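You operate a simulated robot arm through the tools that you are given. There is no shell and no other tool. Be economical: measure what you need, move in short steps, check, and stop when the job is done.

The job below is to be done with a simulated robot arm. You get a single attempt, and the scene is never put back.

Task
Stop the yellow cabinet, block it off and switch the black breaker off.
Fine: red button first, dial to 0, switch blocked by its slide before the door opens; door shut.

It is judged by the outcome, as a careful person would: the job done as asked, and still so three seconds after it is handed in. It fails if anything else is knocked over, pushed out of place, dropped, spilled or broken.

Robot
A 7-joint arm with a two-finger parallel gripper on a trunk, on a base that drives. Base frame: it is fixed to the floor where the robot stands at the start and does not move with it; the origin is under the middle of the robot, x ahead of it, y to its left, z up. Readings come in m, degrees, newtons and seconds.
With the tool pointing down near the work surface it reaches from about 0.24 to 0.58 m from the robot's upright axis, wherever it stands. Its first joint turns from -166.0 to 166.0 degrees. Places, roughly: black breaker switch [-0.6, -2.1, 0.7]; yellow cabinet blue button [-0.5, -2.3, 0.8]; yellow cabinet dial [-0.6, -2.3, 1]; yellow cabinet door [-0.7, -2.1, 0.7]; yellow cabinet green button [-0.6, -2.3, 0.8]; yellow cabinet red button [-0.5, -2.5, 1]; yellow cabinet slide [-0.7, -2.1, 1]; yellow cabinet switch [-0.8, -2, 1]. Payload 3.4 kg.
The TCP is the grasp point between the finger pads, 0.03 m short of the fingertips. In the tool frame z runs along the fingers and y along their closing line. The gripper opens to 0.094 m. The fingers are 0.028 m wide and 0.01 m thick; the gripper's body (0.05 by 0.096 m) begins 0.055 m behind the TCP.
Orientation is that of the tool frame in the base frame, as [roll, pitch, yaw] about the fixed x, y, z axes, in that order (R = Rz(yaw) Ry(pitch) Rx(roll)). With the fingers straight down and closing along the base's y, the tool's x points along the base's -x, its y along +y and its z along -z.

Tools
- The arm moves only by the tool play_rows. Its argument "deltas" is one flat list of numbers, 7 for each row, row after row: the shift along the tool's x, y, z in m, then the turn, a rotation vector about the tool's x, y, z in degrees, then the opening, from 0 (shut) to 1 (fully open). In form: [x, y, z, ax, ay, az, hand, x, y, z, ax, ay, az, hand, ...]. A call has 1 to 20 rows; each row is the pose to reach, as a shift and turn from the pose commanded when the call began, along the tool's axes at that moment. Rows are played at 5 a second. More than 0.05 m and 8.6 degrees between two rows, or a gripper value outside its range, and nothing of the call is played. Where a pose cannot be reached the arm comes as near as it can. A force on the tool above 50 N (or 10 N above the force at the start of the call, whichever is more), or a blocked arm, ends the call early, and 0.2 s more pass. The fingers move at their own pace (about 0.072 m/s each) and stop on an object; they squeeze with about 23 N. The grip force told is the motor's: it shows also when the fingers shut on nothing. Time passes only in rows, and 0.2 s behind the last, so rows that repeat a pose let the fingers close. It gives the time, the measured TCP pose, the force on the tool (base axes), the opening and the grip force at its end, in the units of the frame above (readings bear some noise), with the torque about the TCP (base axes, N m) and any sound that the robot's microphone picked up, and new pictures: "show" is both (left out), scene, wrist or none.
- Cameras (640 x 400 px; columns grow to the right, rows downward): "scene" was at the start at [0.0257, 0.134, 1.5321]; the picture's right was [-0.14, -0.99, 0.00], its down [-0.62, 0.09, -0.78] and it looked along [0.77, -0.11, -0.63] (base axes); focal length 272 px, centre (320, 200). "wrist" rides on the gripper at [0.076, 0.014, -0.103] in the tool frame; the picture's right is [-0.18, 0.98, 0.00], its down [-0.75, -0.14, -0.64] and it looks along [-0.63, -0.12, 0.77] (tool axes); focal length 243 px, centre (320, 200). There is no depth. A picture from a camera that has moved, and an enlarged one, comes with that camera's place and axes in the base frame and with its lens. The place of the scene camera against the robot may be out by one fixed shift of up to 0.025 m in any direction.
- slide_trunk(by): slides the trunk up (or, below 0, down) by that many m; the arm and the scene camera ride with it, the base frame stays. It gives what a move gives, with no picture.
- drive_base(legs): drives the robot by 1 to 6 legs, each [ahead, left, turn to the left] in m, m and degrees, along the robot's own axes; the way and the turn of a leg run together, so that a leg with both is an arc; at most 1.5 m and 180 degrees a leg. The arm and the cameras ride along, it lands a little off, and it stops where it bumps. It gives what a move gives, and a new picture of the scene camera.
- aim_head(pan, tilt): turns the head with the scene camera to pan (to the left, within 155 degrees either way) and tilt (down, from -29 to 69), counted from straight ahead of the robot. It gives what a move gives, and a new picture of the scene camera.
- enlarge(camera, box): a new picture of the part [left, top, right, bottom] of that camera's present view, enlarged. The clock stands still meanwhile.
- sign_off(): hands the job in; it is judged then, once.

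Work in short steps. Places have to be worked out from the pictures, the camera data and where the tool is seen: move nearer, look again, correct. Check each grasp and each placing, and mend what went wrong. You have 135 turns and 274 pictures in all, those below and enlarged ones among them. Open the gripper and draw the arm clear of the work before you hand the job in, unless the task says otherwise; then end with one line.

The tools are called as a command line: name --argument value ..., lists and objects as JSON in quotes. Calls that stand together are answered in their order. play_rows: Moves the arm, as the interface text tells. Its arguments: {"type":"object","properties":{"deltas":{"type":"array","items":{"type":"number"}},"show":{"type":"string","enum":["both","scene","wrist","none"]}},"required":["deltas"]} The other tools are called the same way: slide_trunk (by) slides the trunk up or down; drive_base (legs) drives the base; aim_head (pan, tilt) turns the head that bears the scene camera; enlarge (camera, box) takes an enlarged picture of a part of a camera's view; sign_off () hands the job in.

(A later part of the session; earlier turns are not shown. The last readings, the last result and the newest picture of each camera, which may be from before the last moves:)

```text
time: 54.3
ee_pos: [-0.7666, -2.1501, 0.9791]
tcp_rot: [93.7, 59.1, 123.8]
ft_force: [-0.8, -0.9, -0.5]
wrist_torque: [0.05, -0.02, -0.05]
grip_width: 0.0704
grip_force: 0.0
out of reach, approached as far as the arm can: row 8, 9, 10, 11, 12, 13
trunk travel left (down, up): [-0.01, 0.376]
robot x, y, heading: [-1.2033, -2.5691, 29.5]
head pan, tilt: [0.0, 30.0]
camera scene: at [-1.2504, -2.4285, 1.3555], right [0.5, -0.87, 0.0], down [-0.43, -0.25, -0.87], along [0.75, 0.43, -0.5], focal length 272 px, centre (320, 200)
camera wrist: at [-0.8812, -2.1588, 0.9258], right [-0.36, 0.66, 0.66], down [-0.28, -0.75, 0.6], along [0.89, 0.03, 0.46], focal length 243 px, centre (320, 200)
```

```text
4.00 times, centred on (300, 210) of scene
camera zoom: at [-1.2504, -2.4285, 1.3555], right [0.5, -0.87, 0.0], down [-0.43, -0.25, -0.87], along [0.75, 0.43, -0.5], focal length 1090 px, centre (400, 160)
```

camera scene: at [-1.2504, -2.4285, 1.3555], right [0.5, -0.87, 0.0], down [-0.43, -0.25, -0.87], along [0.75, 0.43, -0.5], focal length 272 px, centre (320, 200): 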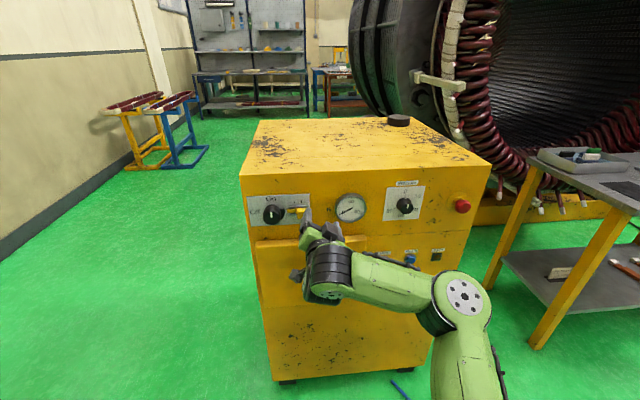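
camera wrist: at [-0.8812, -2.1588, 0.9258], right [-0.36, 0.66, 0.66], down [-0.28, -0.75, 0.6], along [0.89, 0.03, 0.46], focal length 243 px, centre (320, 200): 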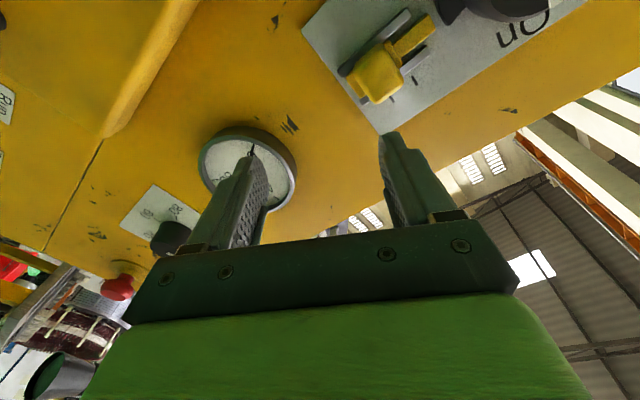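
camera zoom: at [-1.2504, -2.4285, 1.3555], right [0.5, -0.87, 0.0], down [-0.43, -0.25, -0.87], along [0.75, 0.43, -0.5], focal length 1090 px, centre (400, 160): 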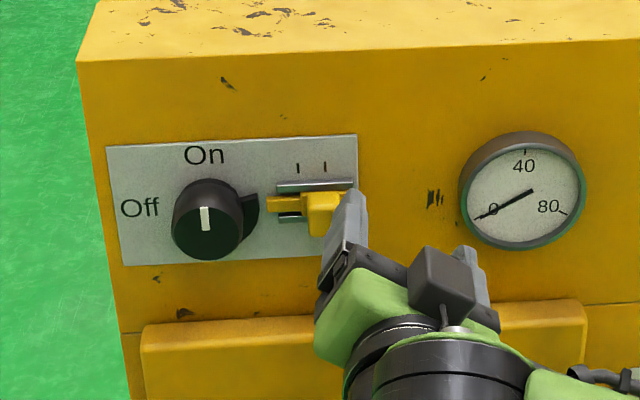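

The arm can't reach that far left from here. I shift the base back a touch and 0.25 m to the left.

drive_base --legs '[[-0.04, 0.25, 0]]'

```text
time: 56.1
ee_pos: [-0.923, -1.9531, 0.9789]
tcp_rot: [93.8, 59.3, 123.9]
ft_force: [-1.1, 0.3, 0.4]
wrist_torque: [-0.04, -0.04, 0.02]
grip_width: 0.0705
grip_force: 0.1
trunk travel left (down, up): [-0.01, 0.376]
robot x, y, heading: [-1.3597, -2.3733, 29.8]
head pan, tilt: [0.0, 30.0]
camera scene: at [-1.4073, -2.2325, 1.3554], right [0.5, -0.87, 0.0], down [-0.43, -0.25, -0.87], along [0.75, 0.43, -0.5], focal length 272 px, centre (320, 200)
```

scene: 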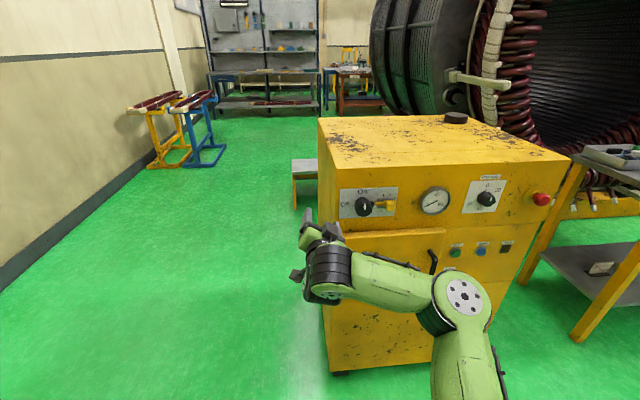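

Now the switch is about 0.12 m to the right of the TCP; I go to a point about 9 cm in front of it.

play_rows --deltas '[-0.012, -0.027, 0, 0, 0, 0, 0.75, -0.024, -0.054, 0, 0, 0, 0, 0.75, -0.036, -0.081, 0.01, 0, 0, 0, 0.75, -0.047, -0.108, 0.02, 0, 0, 0, 0.75, -0.047, -0.108, 0.03, 0, 0, 0, 0.75]'

enlarge --camera "wrist" --box '[210, 20, 450, 170]'

enlarge --camera "scene" --box '[300, 160, 460, 260]'

```text
time: 57.3
ee_pos: [-0.8393, -2.0393, 0.9624]
tcp_rot: [93.8, 59.3, 124.0]
ft_force: [-0.5, 0.0, -0.4]
wrist_torque: [-0.02, 0.02, -0.02]
grip_width: 0.0705
grip_force: 0.0
trunk travel left (down, up): [-0.01, 0.376]
robot x, y, heading: [-1.3574, -2.3702, 30.1]
head pan, tilt: [0.0, 30.0]
camera scene: at [-1.4069, -2.233, 1.3555], right [0.5, -0.87, 0.0], down [-0.43, -0.25, -0.87], along [0.75, 0.43, -0.5], focal length 272 px, centre (320, 200)
camera wrist: at [-0.9544, -2.0488, 0.9097], right [-0.36, 0.66, 0.66], down [-0.28, -0.75, 0.6], along [0.89, 0.03, 0.46], focal length 243 px, centre (320, 200)
```

scene: 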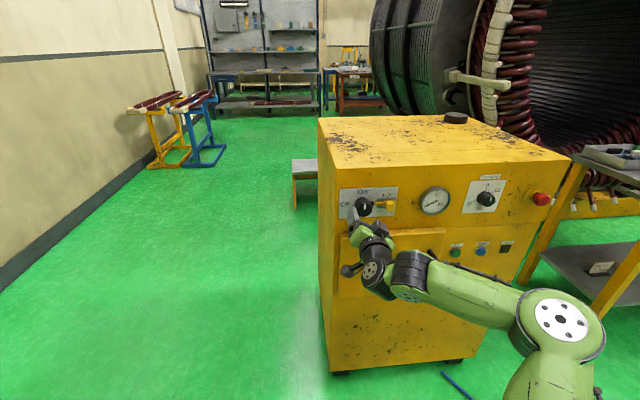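
wrist: 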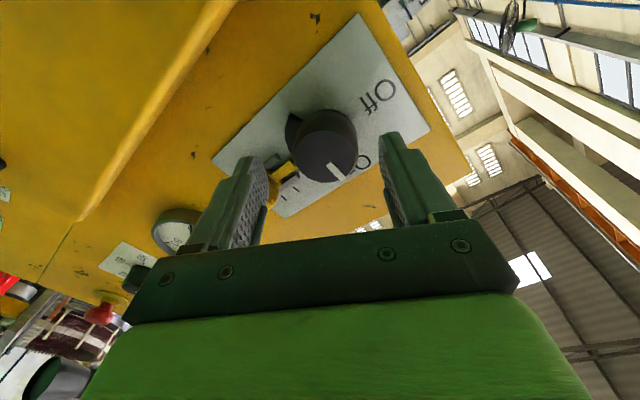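

```text
2.67 times, centred on (330, 95) of wrist
camera zoom: at [-0.9544, -2.0488, 0.9097], right [-0.36, 0.66, 0.66], down [-0.28, -0.75, 0.6], along [0.89, 0.03, 0.46], focal length 647 px, centre (293, 480)
```

zoom: 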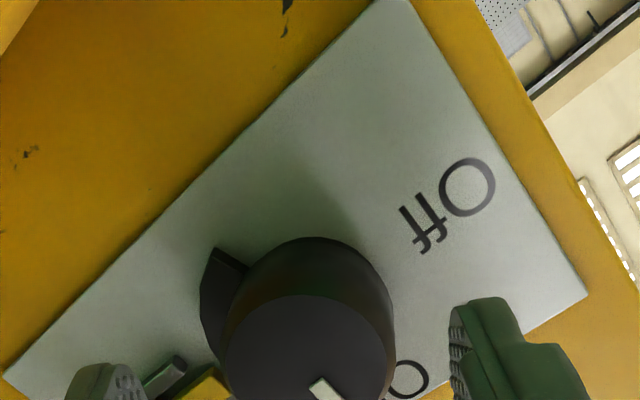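

```text
4.00 times, centred on (380, 210) of scene
camera zoom: at [-1.4069, -2.233, 1.3555], right [0.5, -0.87, 0.0], down [-0.43, -0.25, -0.87], along [0.75, 0.43, -0.5], focal length 1090 px, centre (80, 160)
```

zoom: 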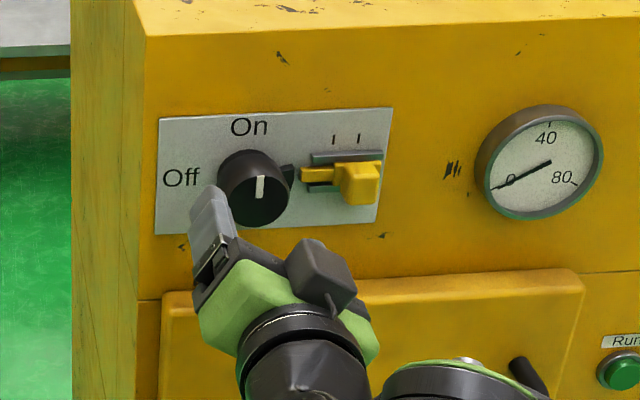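

The switch knob protrudes further than thought: face at (-0.793,-2.019,0.974), its lug at 3 o'clock. I back off slightly, roll to +75° so the fingers grip at 12/6 o'clock away from the lug, and centre.

play_rows --deltas '[-0.002, 0, -0.02, 0, 0, 7.5, 0.9, -0.005, 0, -0.02, 0, 0, 15, 0.9, -0.008, 0, -0.02, 0, 0, 22.5, 0.9, -0.011, 0, -0.02, 0, 0, 30, 0.9, -0.014, 0.001, -0.02, 0, 0, 37.5, 0.9, -0.014, 0.001, -0.02, 0, 0, 45, 0.9, -0.014, 0.001, -0.02, 0, 0, 45, 0.9]'

enlarge --camera "scene" --box '[300, 160, 460, 260]'

```text
time: 58.9
ee_pos: [-0.8519, -2.0544, 0.9753]
tcp_rot: [92.0, 14.2, 121.1]
ft_force: [-0.7, -0.4, -0.1]
wrist_torque: [-0.03, -0.04, 0.02]
grip_width: 0.0846
grip_force: 0.0
trunk travel left (down, up): [-0.01, 0.376]
robot x, y, heading: [-1.3578, -2.3748, 29.7]
head pan, tilt: [0.0, 30.0]
camera scene: at [-1.407, -2.2329, 1.3554], right [0.5, -0.87, 0.0], down [-0.43, -0.25, -0.87], along [0.75, 0.43, -0.5], focal length 272 px, centre (320, 200)
camera wrist: at [-0.9787, -2.0403, 0.9764], right [0.0, 0.07, 1.0], down [-0.16, -0.98, 0.07], along [0.99, -0.16, 0.01], focal length 243 px, centre (320, 200)
```

scene: 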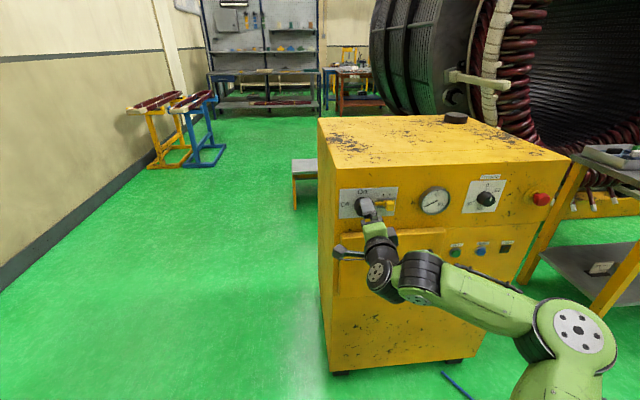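
wrist: 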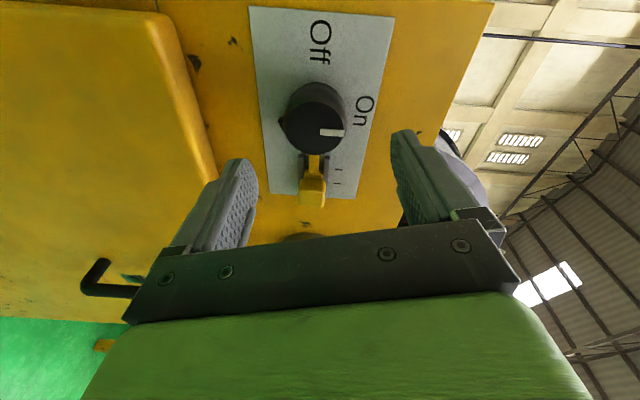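

```text
4.00 times, centred on (380, 210) of scene
camera zoom: at [-1.407, -2.2329, 1.3554], right [0.5, -0.87, 0.0], down [-0.43, -0.25, -0.87], along [0.75, 0.43, -0.5], focal length 1090 px, centre (80, 160)
```

zoom: 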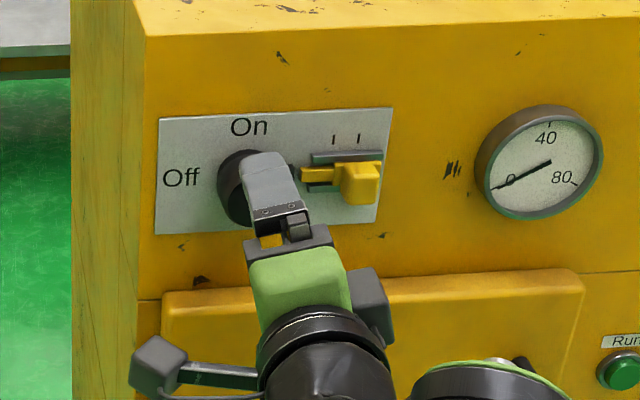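

Alignment is near; I shift 5 mm left, advance 0.065 m so the tips sit ~2.5 cm over the knob, then look.

play_rows --deltas '[0.003, 0, 0.02, 0, 0, 0, 0.9, 0.005, 0, 0.04, 0, 0, 0, 0.9, 0.005, 0, 0.055, 0, 0, 0, 0.9, 0.005, 0, 0.065, 0, 0, 0, 0.9, 0.005, 0, 0.065, 0, 0, 0, 0.9]'

enlarge --camera "wrist" --box '[210, 60, 450, 210]'

```text
time: 60.1
ee_pos: [-0.7976, -2.0162, 0.9725]
tcp_rot: [92.0, 14.3, 121.1]
ft_force: [0.5, -0.1, -0.4]
wrist_torque: [-0.02, 0.02, 0.01]
grip_width: 0.0842
grip_force: 0.1
trunk travel left (down, up): [-0.01, 0.376]
robot x, y, heading: [-1.3614, -2.3779, 29.8]
head pan, tilt: [0.0, 30.0]
camera scene: at [-1.407, -2.2329, 1.3554], right [0.5, -0.87, 0.0], down [-0.43, -0.25, -0.87], along [0.75, 0.43, -0.5], focal length 272 px, centre (320, 200)
camera wrist: at [-0.9251, -2.0025, 0.9725], right [0.0, 0.07, 1.0], down [-0.16, -0.98, 0.07], along [0.99, -0.16, 0.02], focal length 243 px, centre (320, 200)
```

scene: 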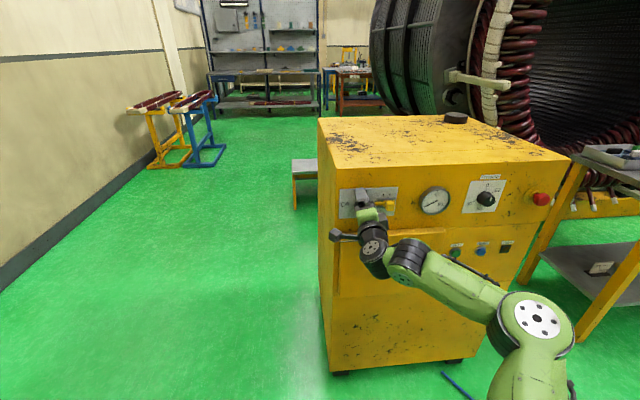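
wrist: 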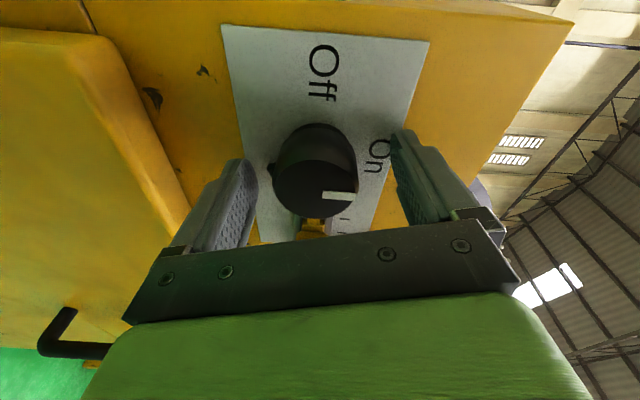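

```text
2.67 times, centred on (330, 135) of wrist
camera zoom: at [-0.9251, -2.0025, 0.9725], right [0.0, 0.07, 1.0], down [-0.16, -0.98, 0.07], along [0.99, -0.16, 0.02], focal length 647 px, centre (293, 373)
```

zoom: 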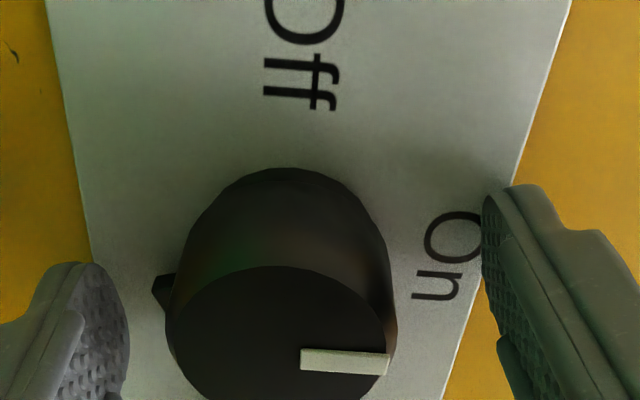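

The knob is centred within a few mm. I nudge 3 mm and close on it.

play_rows --deltas '[0, -0.003, 0, 0, 0, 0, 0.9, 0, -0.003, 0, 0, 0, 0, 0.35, 0, -0.003, 0, 0, 0, 0, 0.35, 0, -0.003, 0, 0, 0, 0, 0.35]' --show "wrist"

enlarge --camera "wrist" --box '[210, 60, 450, 210]'

```text
time: 61.1
ee_pos: [-0.7967, -2.0181, 0.9654]
tcp_rot: [92.5, 14.5, 121.2]
ft_force: [-10.4, -10.1, -22.2]
wrist_torque: [-0.42, 0.63, -0.44]
grip_width: 0.0566
grip_force: 45.0
trunk travel left (down, up): [-0.01, 0.376]
robot x, y, heading: [-1.3576, -2.375, 29.7]
head pan, tilt: [0.0, 30.0]
camera wrist: at [-0.9242, -2.0045, 0.9665], right [0.0, 0.08, 1.0], down [-0.16, -0.98, 0.08], along [0.99, -0.16, 0.01], focal length 243 px, centre (320, 200)
```

wrist: 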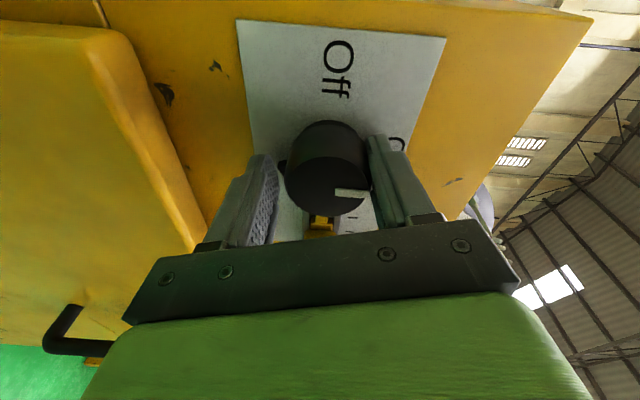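

```text
2.67 times, centred on (330, 135) of wrist
camera zoom: at [-0.9242, -2.0045, 0.9665], right [0.0, 0.08, 1.0], down [-0.16, -0.98, 0.08], along [0.99, -0.16, 0.01], focal length 647 px, centre (293, 373)
```

zoom: 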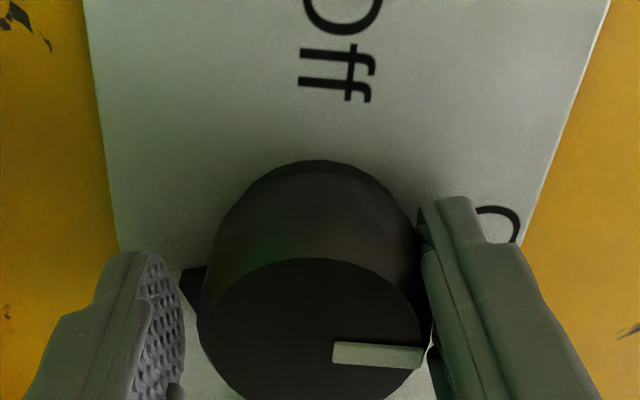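

The lower finger hits the switch's cam lug (about 5:30 o'clock). I open, roll 22° further so the fingers sit at ~1 and ~7 o'clock, back off 6 mm, and close again.

play_rows --deltas '[0, 0, 0, 0, 0, 0, 0.9, 0, 0.005, -0.003, 0, 0, 7.5, 0.9, 0, 0.005, -0.006, 0, 0, 15, 0.9, 0, 0.005, -0.006, 0, 0, 22, 0.9, 0, 0.005, -0.006, 0, 0, 22, 0.9]'

enlarge --camera "wrist" --box '[210, 60, 450, 210]'

```text
time: 62.3
ee_pos: [-0.8045, -2.021, 0.9745]
tcp_rot: [91.9, -7.8, 120.3]
ft_force: [0.1, -0.2, -0.3]
wrist_torque: [0.0, 0.0, 0.01]
grip_width: 0.0847
grip_force: 0.1
trunk travel left (down, up): [-0.01, 0.376]
robot x, y, heading: [-1.3544, -2.3743, 29.9]
head pan, tilt: [0.0, 30.0]
camera scene: at [-1.407, -2.2329, 1.3554], right [0.5, -0.87, 0.0], down [-0.43, -0.25, -0.87], along [0.75, 0.43, -0.5], focal length 272 px, centre (320, 200)
camera wrist: at [-0.929, -2.0088, 1.0046], right [0.19, -0.26, 0.95], down [-0.19, -0.96, -0.22], along [0.96, -0.14, -0.23], focal length 243 px, centre (320, 200)
```

scene: 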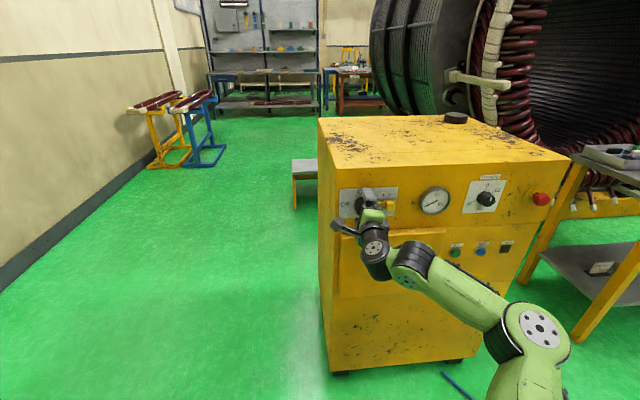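
wrist: 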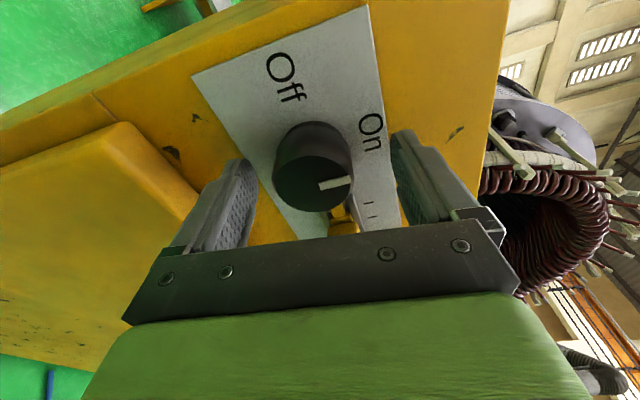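

```text
2.67 times, centred on (330, 135) of wrist
camera zoom: at [-0.929, -2.0088, 1.0046], right [0.19, -0.26, 0.95], down [-0.19, -0.96, -0.22], along [0.96, -0.14, -0.23], focal length 647 px, centre (293, 373)
```

zoom: 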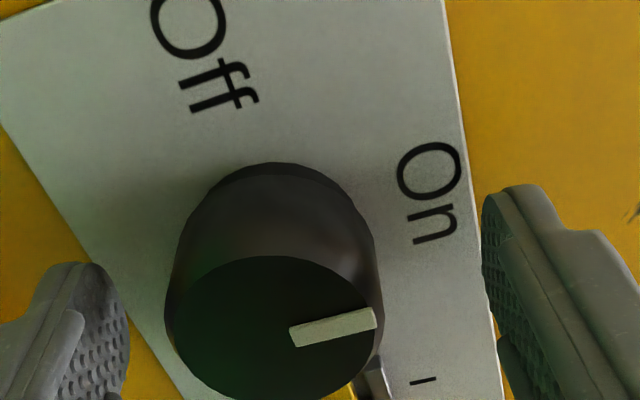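

Lug no longer in the fingers' way. I centre 5 mm and close.

play_rows --deltas '[0, -0.005, 0, 0, 0, 0, 0.9, 0, -0.005, 0, 0, 0, 0, 0.35, 0, -0.005, 0, 0, 0, 0, 0.35, 0, -0.005, 0, 0, 0, 0, 0.35]' --show "wrist"

enlarge --camera "wrist" --box '[210, 60, 450, 210]'

```text
time: 63.3
ee_pos: [-0.8046, -2.0204, 0.9708]
tcp_rot: [92.0, -7.7, 120.4]
ft_force: [-0.1, 0.7, 0.4]
wrist_torque: [0.74, -1.01, 0.06]
grip_width: 0.0464
grip_force: 45.4
trunk travel left (down, up): [-0.01, 0.376]
robot x, y, heading: [-1.36, -2.3744, 29.8]
head pan, tilt: [0.0, 30.0]
camera wrist: at [-0.9284, -2.0082, 1.0], right [0.19, -0.25, 0.95], down [-0.19, -0.96, -0.22], along [0.96, -0.14, -0.23], focal length 243 px, centre (320, 200)
```

wrist: 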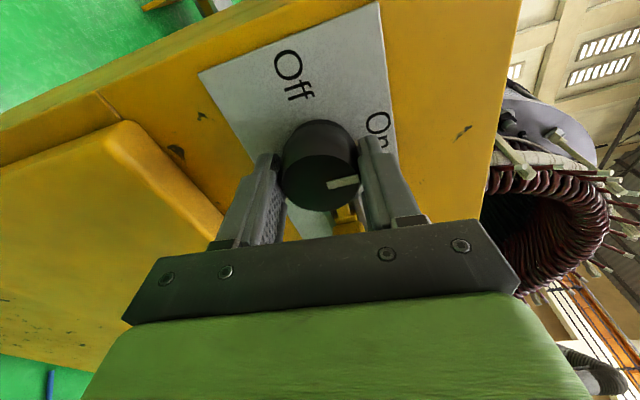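

```text
2.67 times, centred on (330, 135) of wrist
camera zoom: at [-0.9284, -2.0082, 1.0], right [0.19, -0.25, 0.95], down [-0.19, -0.96, -0.22], along [0.96, -0.14, -0.23], focal length 647 px, centre (293, 373)
```

zoom: 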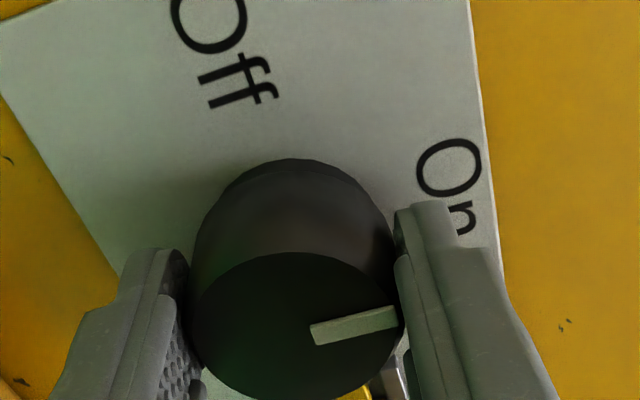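

Good grip on the knob (46 mm). I turn it 90° counter-clockwise to Off.

play_rows --deltas '[0, 0, 0, 0, 0, -7.5, 0.35, 0, 0, 0, 0, 0, -15, 0.35, 0, 0, 0, 0, 0, -22.5, 0.35, 0, 0, 0, 0, 0, -30, 0.35, 0, 0, 0, 0, 0, -37.5, 0.35, 0, 0, 0, 0, 0, -45, 0.35, 0, 0, 0, 0, 0, -52.5, 0.35, 0, 0, 0, 0, 0, -60, 0.35, 0, 0, 0, 0, 0, -67.5, 0.35, 0, 0, 0, 0, 0, -75, 0.35, 0, 0, 0, 0, 0, -82.5, 0.35, 0, 0, 0, 0, 0, -90, 0.35, 0, 0, 0, 0, 0, -90, 0.35]'

enlarge --camera "wrist" --box '[210, 60, 450, 210]'

enlarge --camera "scene" --box '[300, 160, 460, 260]'

```text
time: 66.1
ee_pos: [-0.8028, -2.0199, 0.9706]
tcp_rot: [103.5, 82.0, 134.0]
ft_force: [2.1, -5.3, 0.2]
wrist_torque: [1.39, 0.03, 0.78]
grip_width: 0.0482
grip_force: 44.4
trunk travel left (down, up): [-0.01, 0.376]
robot x, y, heading: [-1.3614, -2.3708, 29.7]
head pan, tilt: [0.0, 30.0]
camera scene: at [-1.4066, -2.2341, 1.3556], right [0.5, -0.87, 0.0], down [-0.43, -0.25, -0.87], along [0.75, 0.43, -0.5], focal length 272 px, centre (320, 200)
camera wrist: at [-0.9054, -2.0532, 0.9023], right [-0.47, 0.82, 0.31], down [-0.41, -0.52, 0.75], along [0.78, 0.23, 0.58], focal length 243 px, centre (320, 200)
```

scene: 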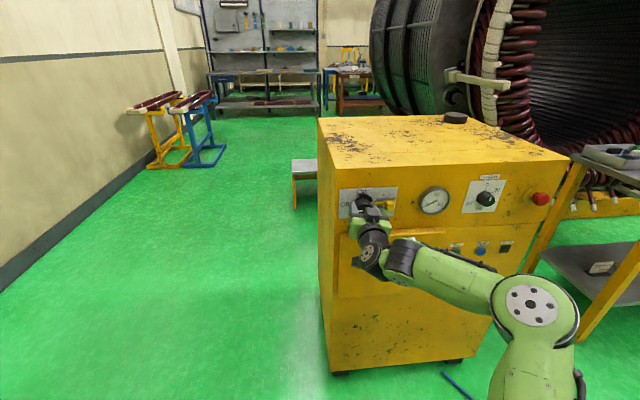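
wrist: 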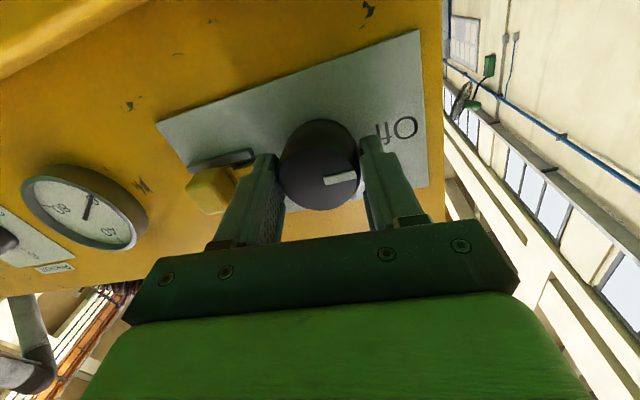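

```text
2.67 times, centred on (330, 135) of wrist
camera zoom: at [-0.9054, -2.0532, 0.9023], right [-0.47, 0.82, 0.31], down [-0.41, -0.52, 0.75], along [0.78, 0.23, 0.58], focal length 647 px, centre (293, 373)
```

zoom: 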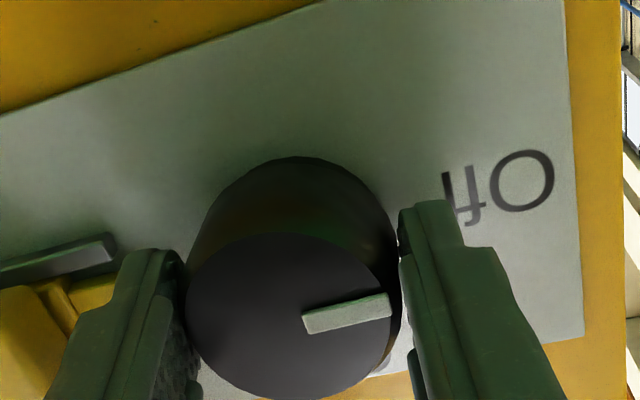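

```text
4.00 times, centred on (380, 210) of scene
camera zoom: at [-1.4066, -2.2341, 1.3556], right [0.5, -0.87, 0.0], down [-0.43, -0.25, -0.87], along [0.75, 0.43, -0.5], focal length 1090 px, centre (80, 160)
```

zoom: 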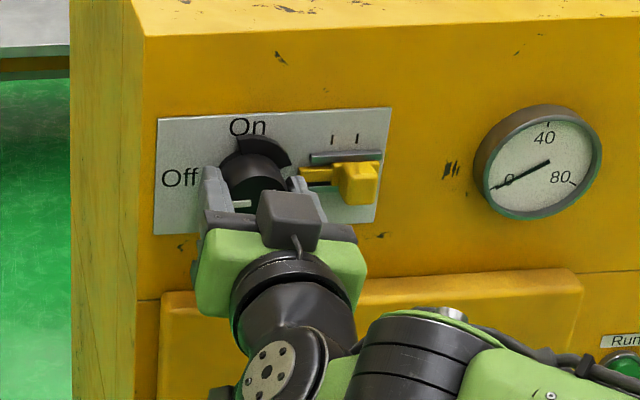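

The knob is at Off, cam above. I release and retreat.

play_rows --deltas '[0, 0, 0, 0, 0, 0, 0.85, 0, 0, 0, 0, 0, 0, 0.85, 0, 0, -0.04, 0, 0, 0, 0.85, 0, 0, -0.07, 0, 0, 0, 0.6]'

enlarge --camera "scene" --box '[320, 170, 430, 239]'

enlarge --camera "wrist" --box '[160, 20, 400, 170]'

```text
time: 67.1
ee_pos: [-0.8663, -2.0569, 0.9713]
tcp_rot: [103.9, 82.0, 134.4]
ft_force: [0.2, -0.8, 0.5]
wrist_torque: [0.0, 0.04, 0.02]
grip_width: 0.0564
grip_force: 0.1
trunk travel left (down, up): [-0.01, 0.376]
robot x, y, heading: [-1.3571, -2.3731, 29.9]
head pan, tilt: [0.0, 30.0]
camera scene: at [-1.4074, -2.2331, 1.3555], right [0.5, -0.87, 0.0], down [-0.43, -0.25, -0.87], along [0.75, 0.43, -0.5], focal length 272 px, centre (320, 200)
camera wrist: at [-0.9675, -2.0887, 0.903], right [-0.47, 0.82, 0.31], down [-0.41, -0.52, 0.75], along [0.78, 0.23, 0.58], focal length 243 px, centre (320, 200)
```

scene: 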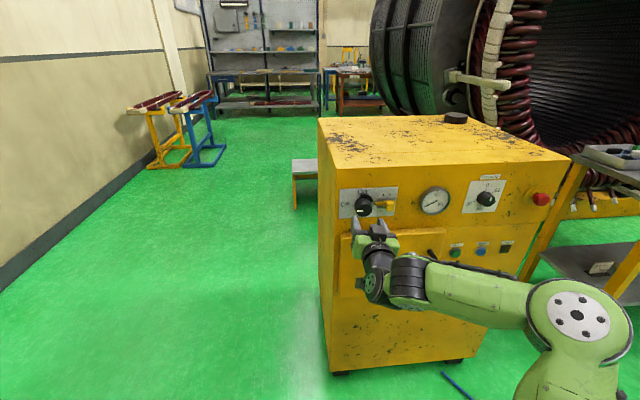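
wrist: 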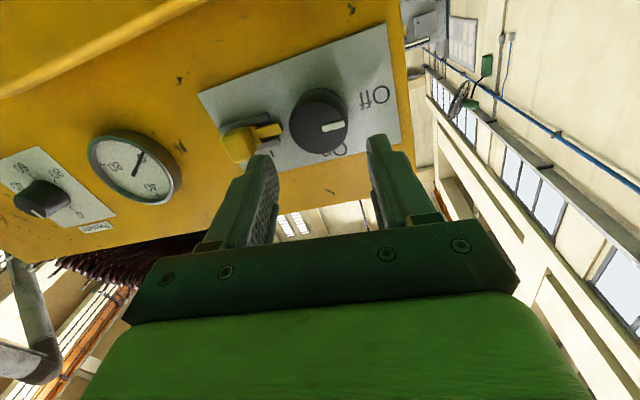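

```text
5.80 times, centred on (375, 204) of scene
camera zoom: at [-1.4074, -2.2331, 1.3555], right [0.5, -0.87, 0.0], down [-0.43, -0.25, -0.87], along [0.75, 0.43, -0.5], focal length 1579 px, centre (1, 174)
```

zoom: 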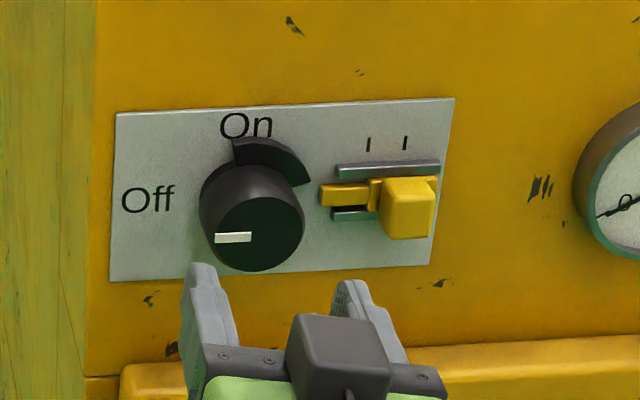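

```text
2.67 times, centred on (280, 95) of wrist
camera zoom: at [-0.9675, -2.0887, 0.903], right [-0.47, 0.82, 0.31], down [-0.41, -0.52, 0.75], along [0.78, 0.23, 0.58], focal length 647 px, centre (427, 480)
```

zoom: 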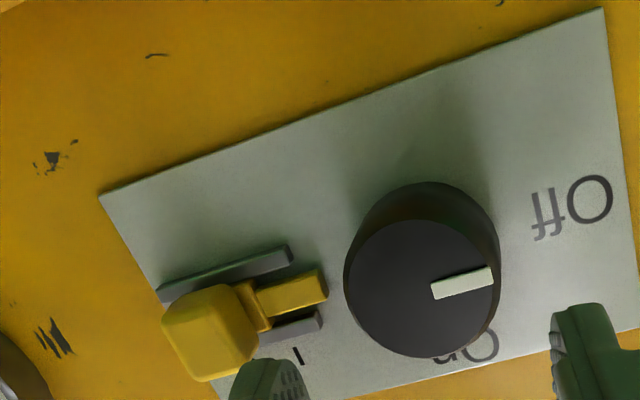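

Switch is at Off. The slide handle is at about (-0.736,-2.075,0.972); I'll push it left with closed fingers from its right side. First move to its right, still in front.

play_rows --deltas '[-0.005, -0.03, 0, 0, 0, 0, 0, -0.01, -0.06, 0, 0, 0, 0, 0, -0.015, -0.09, 0, 0, 0, 0, 0, -0.019, -0.1155, 0.02, 0, 0, 0, 0, -0.019, -0.1155, 0.045, 0, 0, 0, 0, -0.019, -0.1155, 0.045, 0, 0, 0, 0]'

enlarge --camera "scene" --box '[320, 170, 430, 239]'

enlarge --camera "wrist" --box '[210, 50, 450, 200]'

```text
time: 68.5
ee_pos: [-0.7657, -2.1335, 0.9767]
tcp_rot: [104.1, 82.2, 134.6]
ft_force: [0.7, -0.4, 0.3]
wrist_torque: [-0.02, 0.01, 0.01]
grip_width: 0.0001
grip_force: 23.1
trunk travel left (down, up): [-0.01, 0.376]
robot x, y, heading: [-1.3627, -2.3766, 29.4]
head pan, tilt: [0.0, 30.0]
camera scene: at [-1.407, -2.2329, 1.3554], right [0.5, -0.87, 0.0], down [-0.43, -0.25, -0.87], along [0.75, 0.43, -0.5], focal length 272 px, centre (320, 200)
camera wrist: at [-0.8678, -2.1653, 0.9074], right [-0.47, 0.82, 0.31], down [-0.41, -0.52, 0.75], along [0.78, 0.23, 0.58], focal length 243 px, centre (320, 200)
```

scene: 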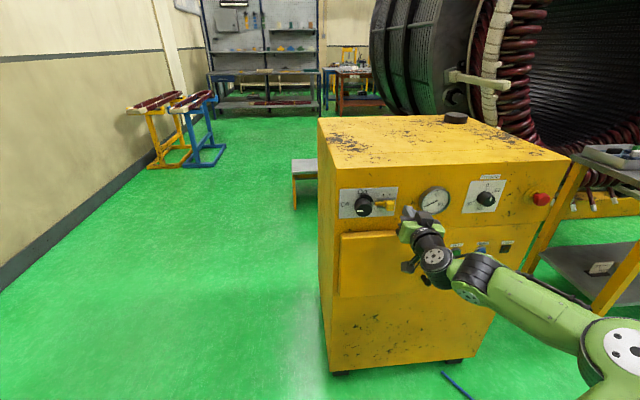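
wrist: 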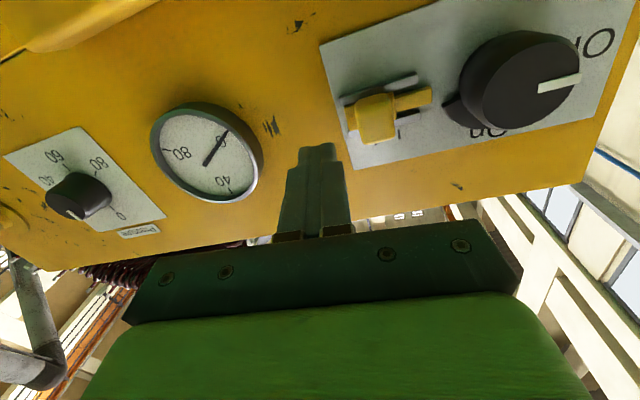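

```text
5.80 times, centred on (375, 204) of scene
camera zoom: at [-1.407, -2.2329, 1.3554], right [0.5, -0.87, 0.0], down [-0.43, -0.25, -0.87], along [0.75, 0.43, -0.5], focal length 1579 px, centre (1, 174)
```

zoom: 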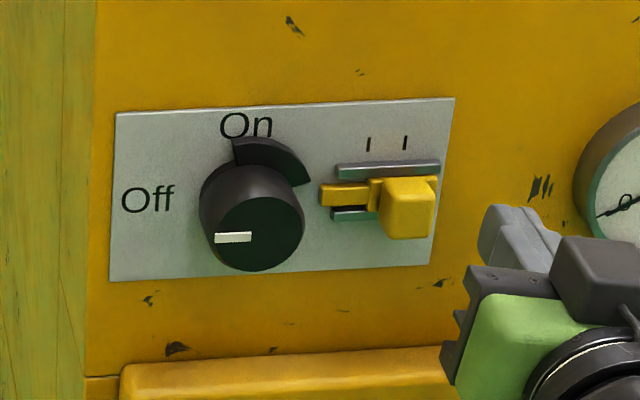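

```text
2.67 times, centred on (330, 125) of wrist
camera zoom: at [-0.8678, -2.1653, 0.9074], right [-0.47, 0.82, 0.31], down [-0.41, -0.52, 0.75], along [0.78, 0.23, 0.58], focal length 647 px, centre (293, 400)
```

zoom: 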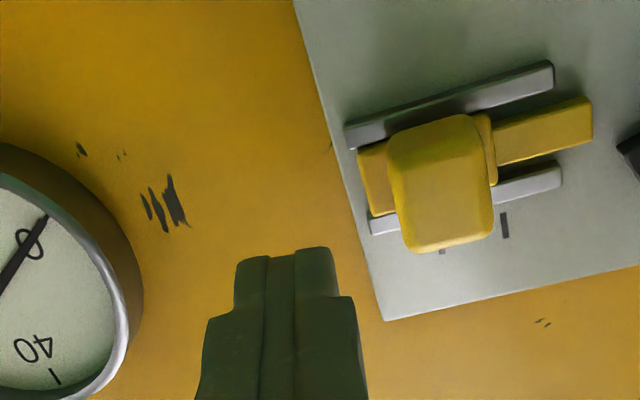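

Fingers are to the right of the handle at the right height. I advance 4.6 cm and push left about 3.3 cm in small steps.

play_rows --deltas '[0.001, 0, 0.025, 0, 0, 0, 0, 0.002, 0, 0.046, 0, 0, 0, 0, 0.003, 0.008, 0.046, 0, 0, 0, 0, 0.0035, 0.013, 0.046, 0, 0, 0, 0, 0.004, 0.017, 0.046, 0, 0, 0, 0, 0.0045, 0.021, 0.046, 0, 0, 0, 0, 0.005, 0.025, 0.046, 0, 0, 0, 0, 0.0055, 0.029, 0.046, 0, 0, 0, 0, 0.006, 0.033, 0.046, 0, 0, 0, 0, 0.006, 0.033, 0.046, 0, 0, 0, 0]'

enlarge --camera "scene" --box '[320, 170, 430, 239]'

enlarge --camera "wrist" --box '[210, 50, 450, 200]'

```text
time: 70.4
ee_pos: [-0.7301, -2.1045, 0.9711]
tcp_rot: [103.6, 82.5, 131.3]
ft_force: [5.5, -9.7, -0.6]
wrist_torque: [-0.13, -0.05, -0.33]
grip_width: 0.0
grip_force: 23.1
trunk travel left (down, up): [-0.01, 0.376]
robot x, y, heading: [-1.3546, -2.3742, 29.8]
head pan, tilt: [0.0, 30.0]
stopped in row 9: the force on the tool passed its limit at 51 N (the readings are from after the stop); the commanded pose is now the measured one
camera scene: at [-1.406, -2.2338, 1.3555], right [0.49, -0.87, 0.0], down [-0.44, -0.25, -0.87], along [0.75, 0.43, -0.5], focal length 272 px, centre (320, 200)
camera wrist: at [-0.833, -2.1316, 0.9017], right [-0.43, 0.85, 0.31], down [-0.44, -0.5, 0.75], along [0.79, 0.19, 0.59], focal length 243 px, centre (320, 200)
```

scene: 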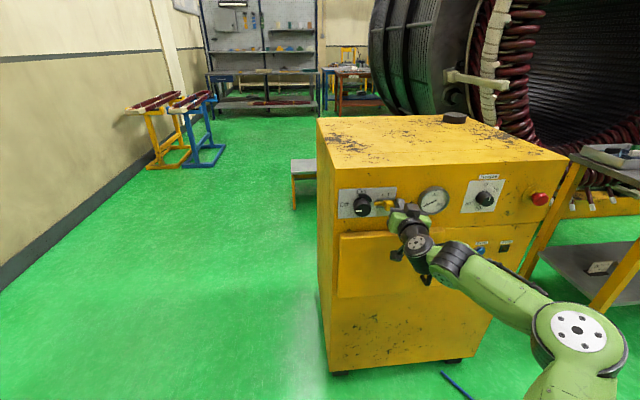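
wrist: 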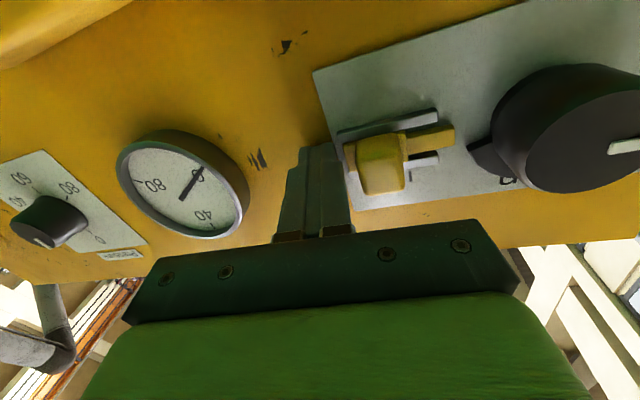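

```text
5.80 times, centred on (375, 204) of scene
camera zoom: at [-1.406, -2.2338, 1.3555], right [0.49, -0.87, 0.0], down [-0.44, -0.25, -0.87], along [0.75, 0.43, -0.5], focal length 1579 px, centre (1, 174)
```

zoom: 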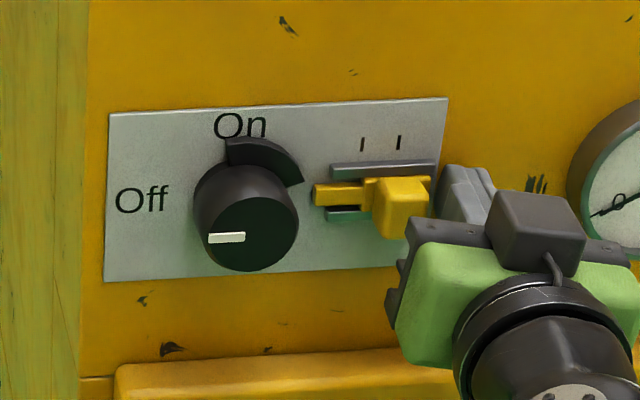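

```text
2.67 times, centred on (330, 125) of wrist
camera zoom: at [-0.833, -2.1316, 0.9017], right [-0.43, 0.85, 0.31], down [-0.44, -0.5, 0.75], along [0.79, 0.19, 0.59], focal length 647 px, centre (293, 400)
```

zoom: 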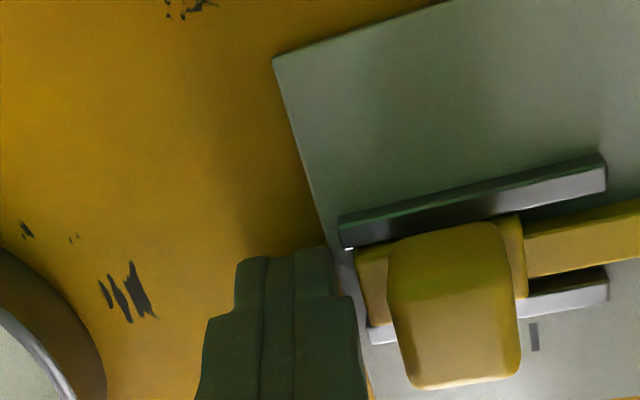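

The fingertip seems caught on the rail end, not the handle (slide didn't move). I move right, back off 9 mm, and push again on the handle only.

play_rows --deltas '[0, -0.008, 0, 0, 0, 0, 0, 0, -0.008, -0.009, 0, 0, 0, 0, 0, 0.0, -0.009, 0, 0, 0, 0, 0, 0.006, -0.009, 0, 0, 0, 0, 0.001, 0.01, -0.009, 0, 0, 0, 0, 0.001, 0.013, -0.009, 0, 0, 0, 0, 0.001, 0.013, -0.009, 0, 0, 0, 0]'

enlarge --camera "scene" --box '[320, 170, 430, 239]'

enlarge --camera "wrist" --box '[210, 50, 450, 200]'

```text
time: 72.0
ee_pos: [-0.7463, -2.0922, 0.9725]
tcp_rot: [103.1, 82.5, 131.3]
ft_force: [-0.6, -3.5, -0.3]
wrist_torque: [0.02, 0.0, -0.06]
grip_width: 0.0
grip_force: 23.1
trunk travel left (down, up): [-0.01, 0.376]
robot x, y, heading: [-1.3554, -2.3736, 29.6]
head pan, tilt: [0.0, 30.0]
camera scene: at [-1.4065, -2.2339, 1.3555], right [0.49, -0.87, 0.0], down [-0.43, -0.25, -0.87], along [0.75, 0.43, -0.5], focal length 272 px, centre (320, 200)
camera wrist: at [-0.8499, -2.1212, 0.9034], right [-0.44, 0.84, 0.31], down [-0.43, -0.5, 0.75], along [0.78, 0.2, 0.59], focal length 243 px, centre (320, 200)
```

scene: 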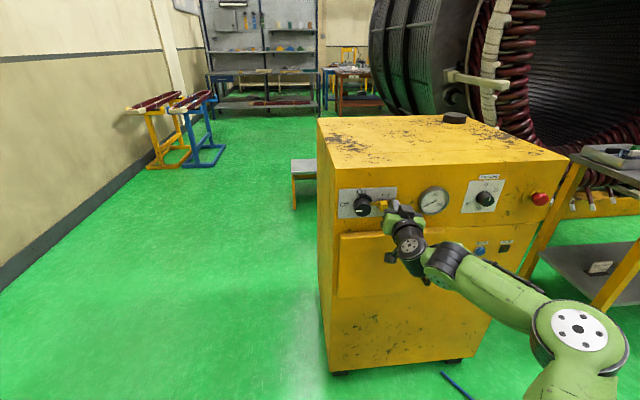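
wrist: 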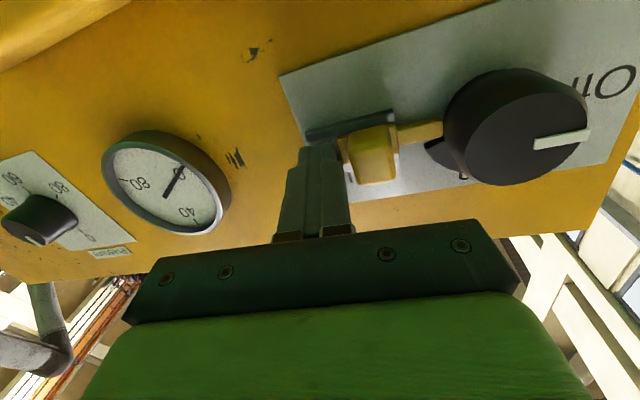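

```text
5.80 times, centred on (375, 204) of scene
camera zoom: at [-1.4065, -2.2339, 1.3555], right [0.49, -0.87, 0.0], down [-0.43, -0.25, -0.87], along [0.75, 0.43, -0.5], focal length 1579 px, centre (1, 174)
```

zoom: 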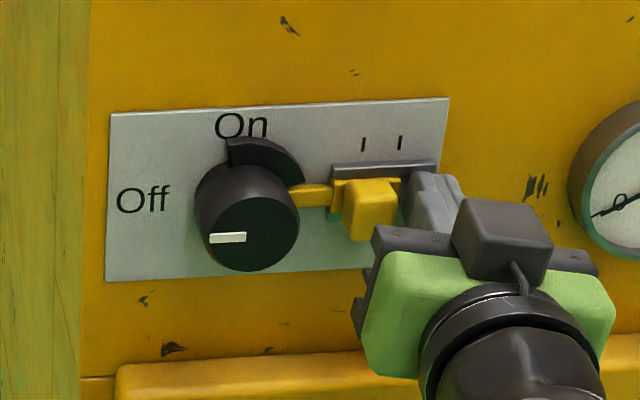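

```text
2.67 times, centred on (330, 125) of wrist
camera zoom: at [-0.8499, -2.1212, 0.9034], right [-0.44, 0.84, 0.31], down [-0.43, -0.5, 0.75], along [0.78, 0.2, 0.59], focal length 647 px, centre (293, 400)
```

zoom: 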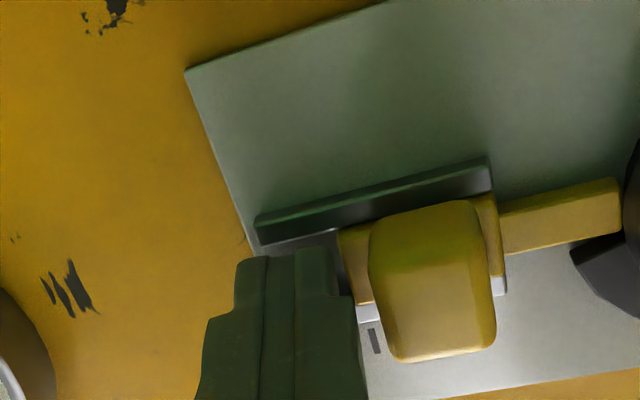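

The slide moved to the left mark. I push a few mm more to be sure it's at its end.

play_rows --deltas '[0, 0.003, 0, 0, 0, 0, 0, 0.001, 0.006, 0, 0, 0, 0, 0, 0.001, 0.009, 0, 0, 0, 0, 0]' --show "none"

enlarge --camera "scene" --box '[320, 170, 430, 239]'

```text
time: 72.8
ee_pos: [-0.7483, -2.0903, 0.9732]
tcp_rot: [102.7, 82.4, 130.5]
ft_force: [2.2, -20.9, -0.4]
wrist_torque: [-0.06, -0.12, -0.51]
grip_width: 0.0
grip_force: 23.3
trunk travel left (down, up): [-0.01, 0.376]
robot x, y, heading: [-1.3602, -2.3741, 29.6]
head pan, tilt: [0.0, 30.0]
```

```text
5.80 times, centred on (375, 204) of scene
camera zoom: at [-1.4058, -2.2371, 1.3559], right [0.49, -0.87, 0.0], down [-0.44, -0.24, -0.87], along [0.75, 0.43, -0.5], focal length 1579 px, centre (1, 174)
```

zoom: 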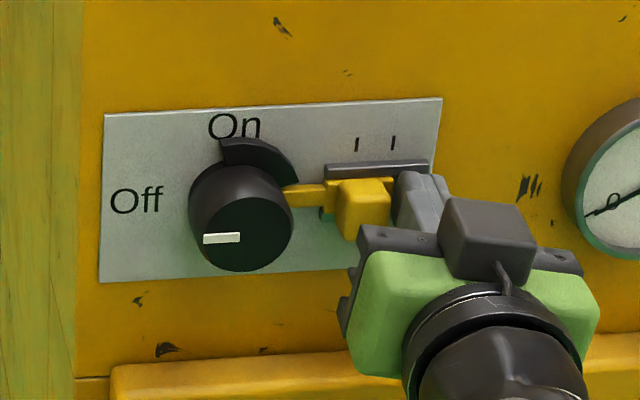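

The slide is against its end stop. I draw off to the right and back, then look at the door handle.

play_rows --deltas '[0, -0.008, 0, 0, 0, 0, 0, 0, -0.008, -0.04, 0, 0, 0, 0, 0, -0.008, -0.08, 0, 0, 0, 0, 0, -0.008, -0.12, 0, 0, 0, 0, 0.03, -0.04, -0.12, 0, 0, 0, 0.3, 0.06, -0.07, -0.12, 0, 0, 0, 0.5, 0.09, -0.1, -0.12, 0, 0, 0, 0.5]'

enlarge --camera "scene" --box '[320, 170, 520, 295]'

```text
time: 74.4
ee_pos: [-0.8191, -2.2201, 0.8741]
tcp_rot: [102.8, 82.4, 131.1]
ft_force: [0.3, -0.2, 1.2]
wrist_torque: [0.0, 0.03, -0.01]
grip_width: 0.047
grip_force: 0.1
trunk travel left (down, up): [-0.01, 0.376]
robot x, y, heading: [-1.3595, -2.3744, 29.5]
head pan, tilt: [0.0, 30.0]
camera scene: at [-1.4065, -2.2335, 1.3555], right [0.49, -0.87, 0.0], down [-0.43, -0.25, -0.87], along [0.75, 0.43, -0.5], focal length 272 px, centre (320, 200)
camera wrist: at [-0.9214, -2.247, 0.8056], right [-0.44, 0.84, 0.31], down [-0.43, -0.5, 0.75], along [0.78, 0.2, 0.59], focal length 243 px, centre (320, 200)
```

scene: 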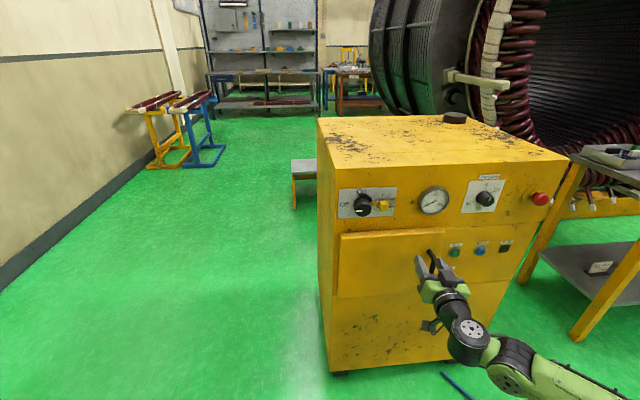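
wrist: 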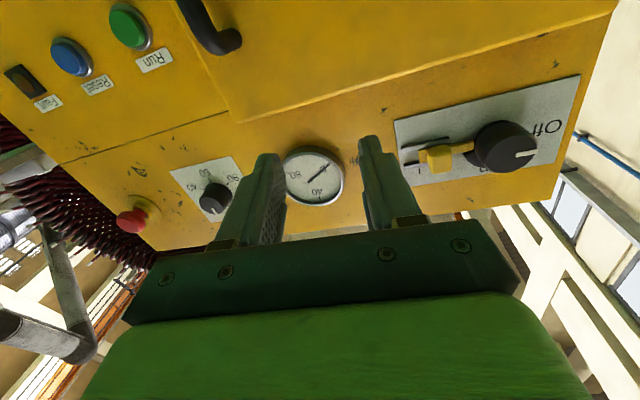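

```text
3.20 times, centred on (420, 232) of scene
camera zoom: at [-1.4065, -2.2335, 1.3555], right [0.49, -0.87, 0.0], down [-0.43, -0.25, -0.87], along [0.75, 0.43, -0.5], focal length 872 px, centre (0, 96)
```

zoom: 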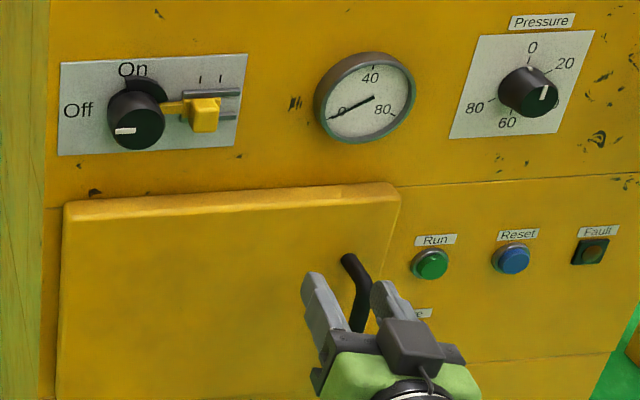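

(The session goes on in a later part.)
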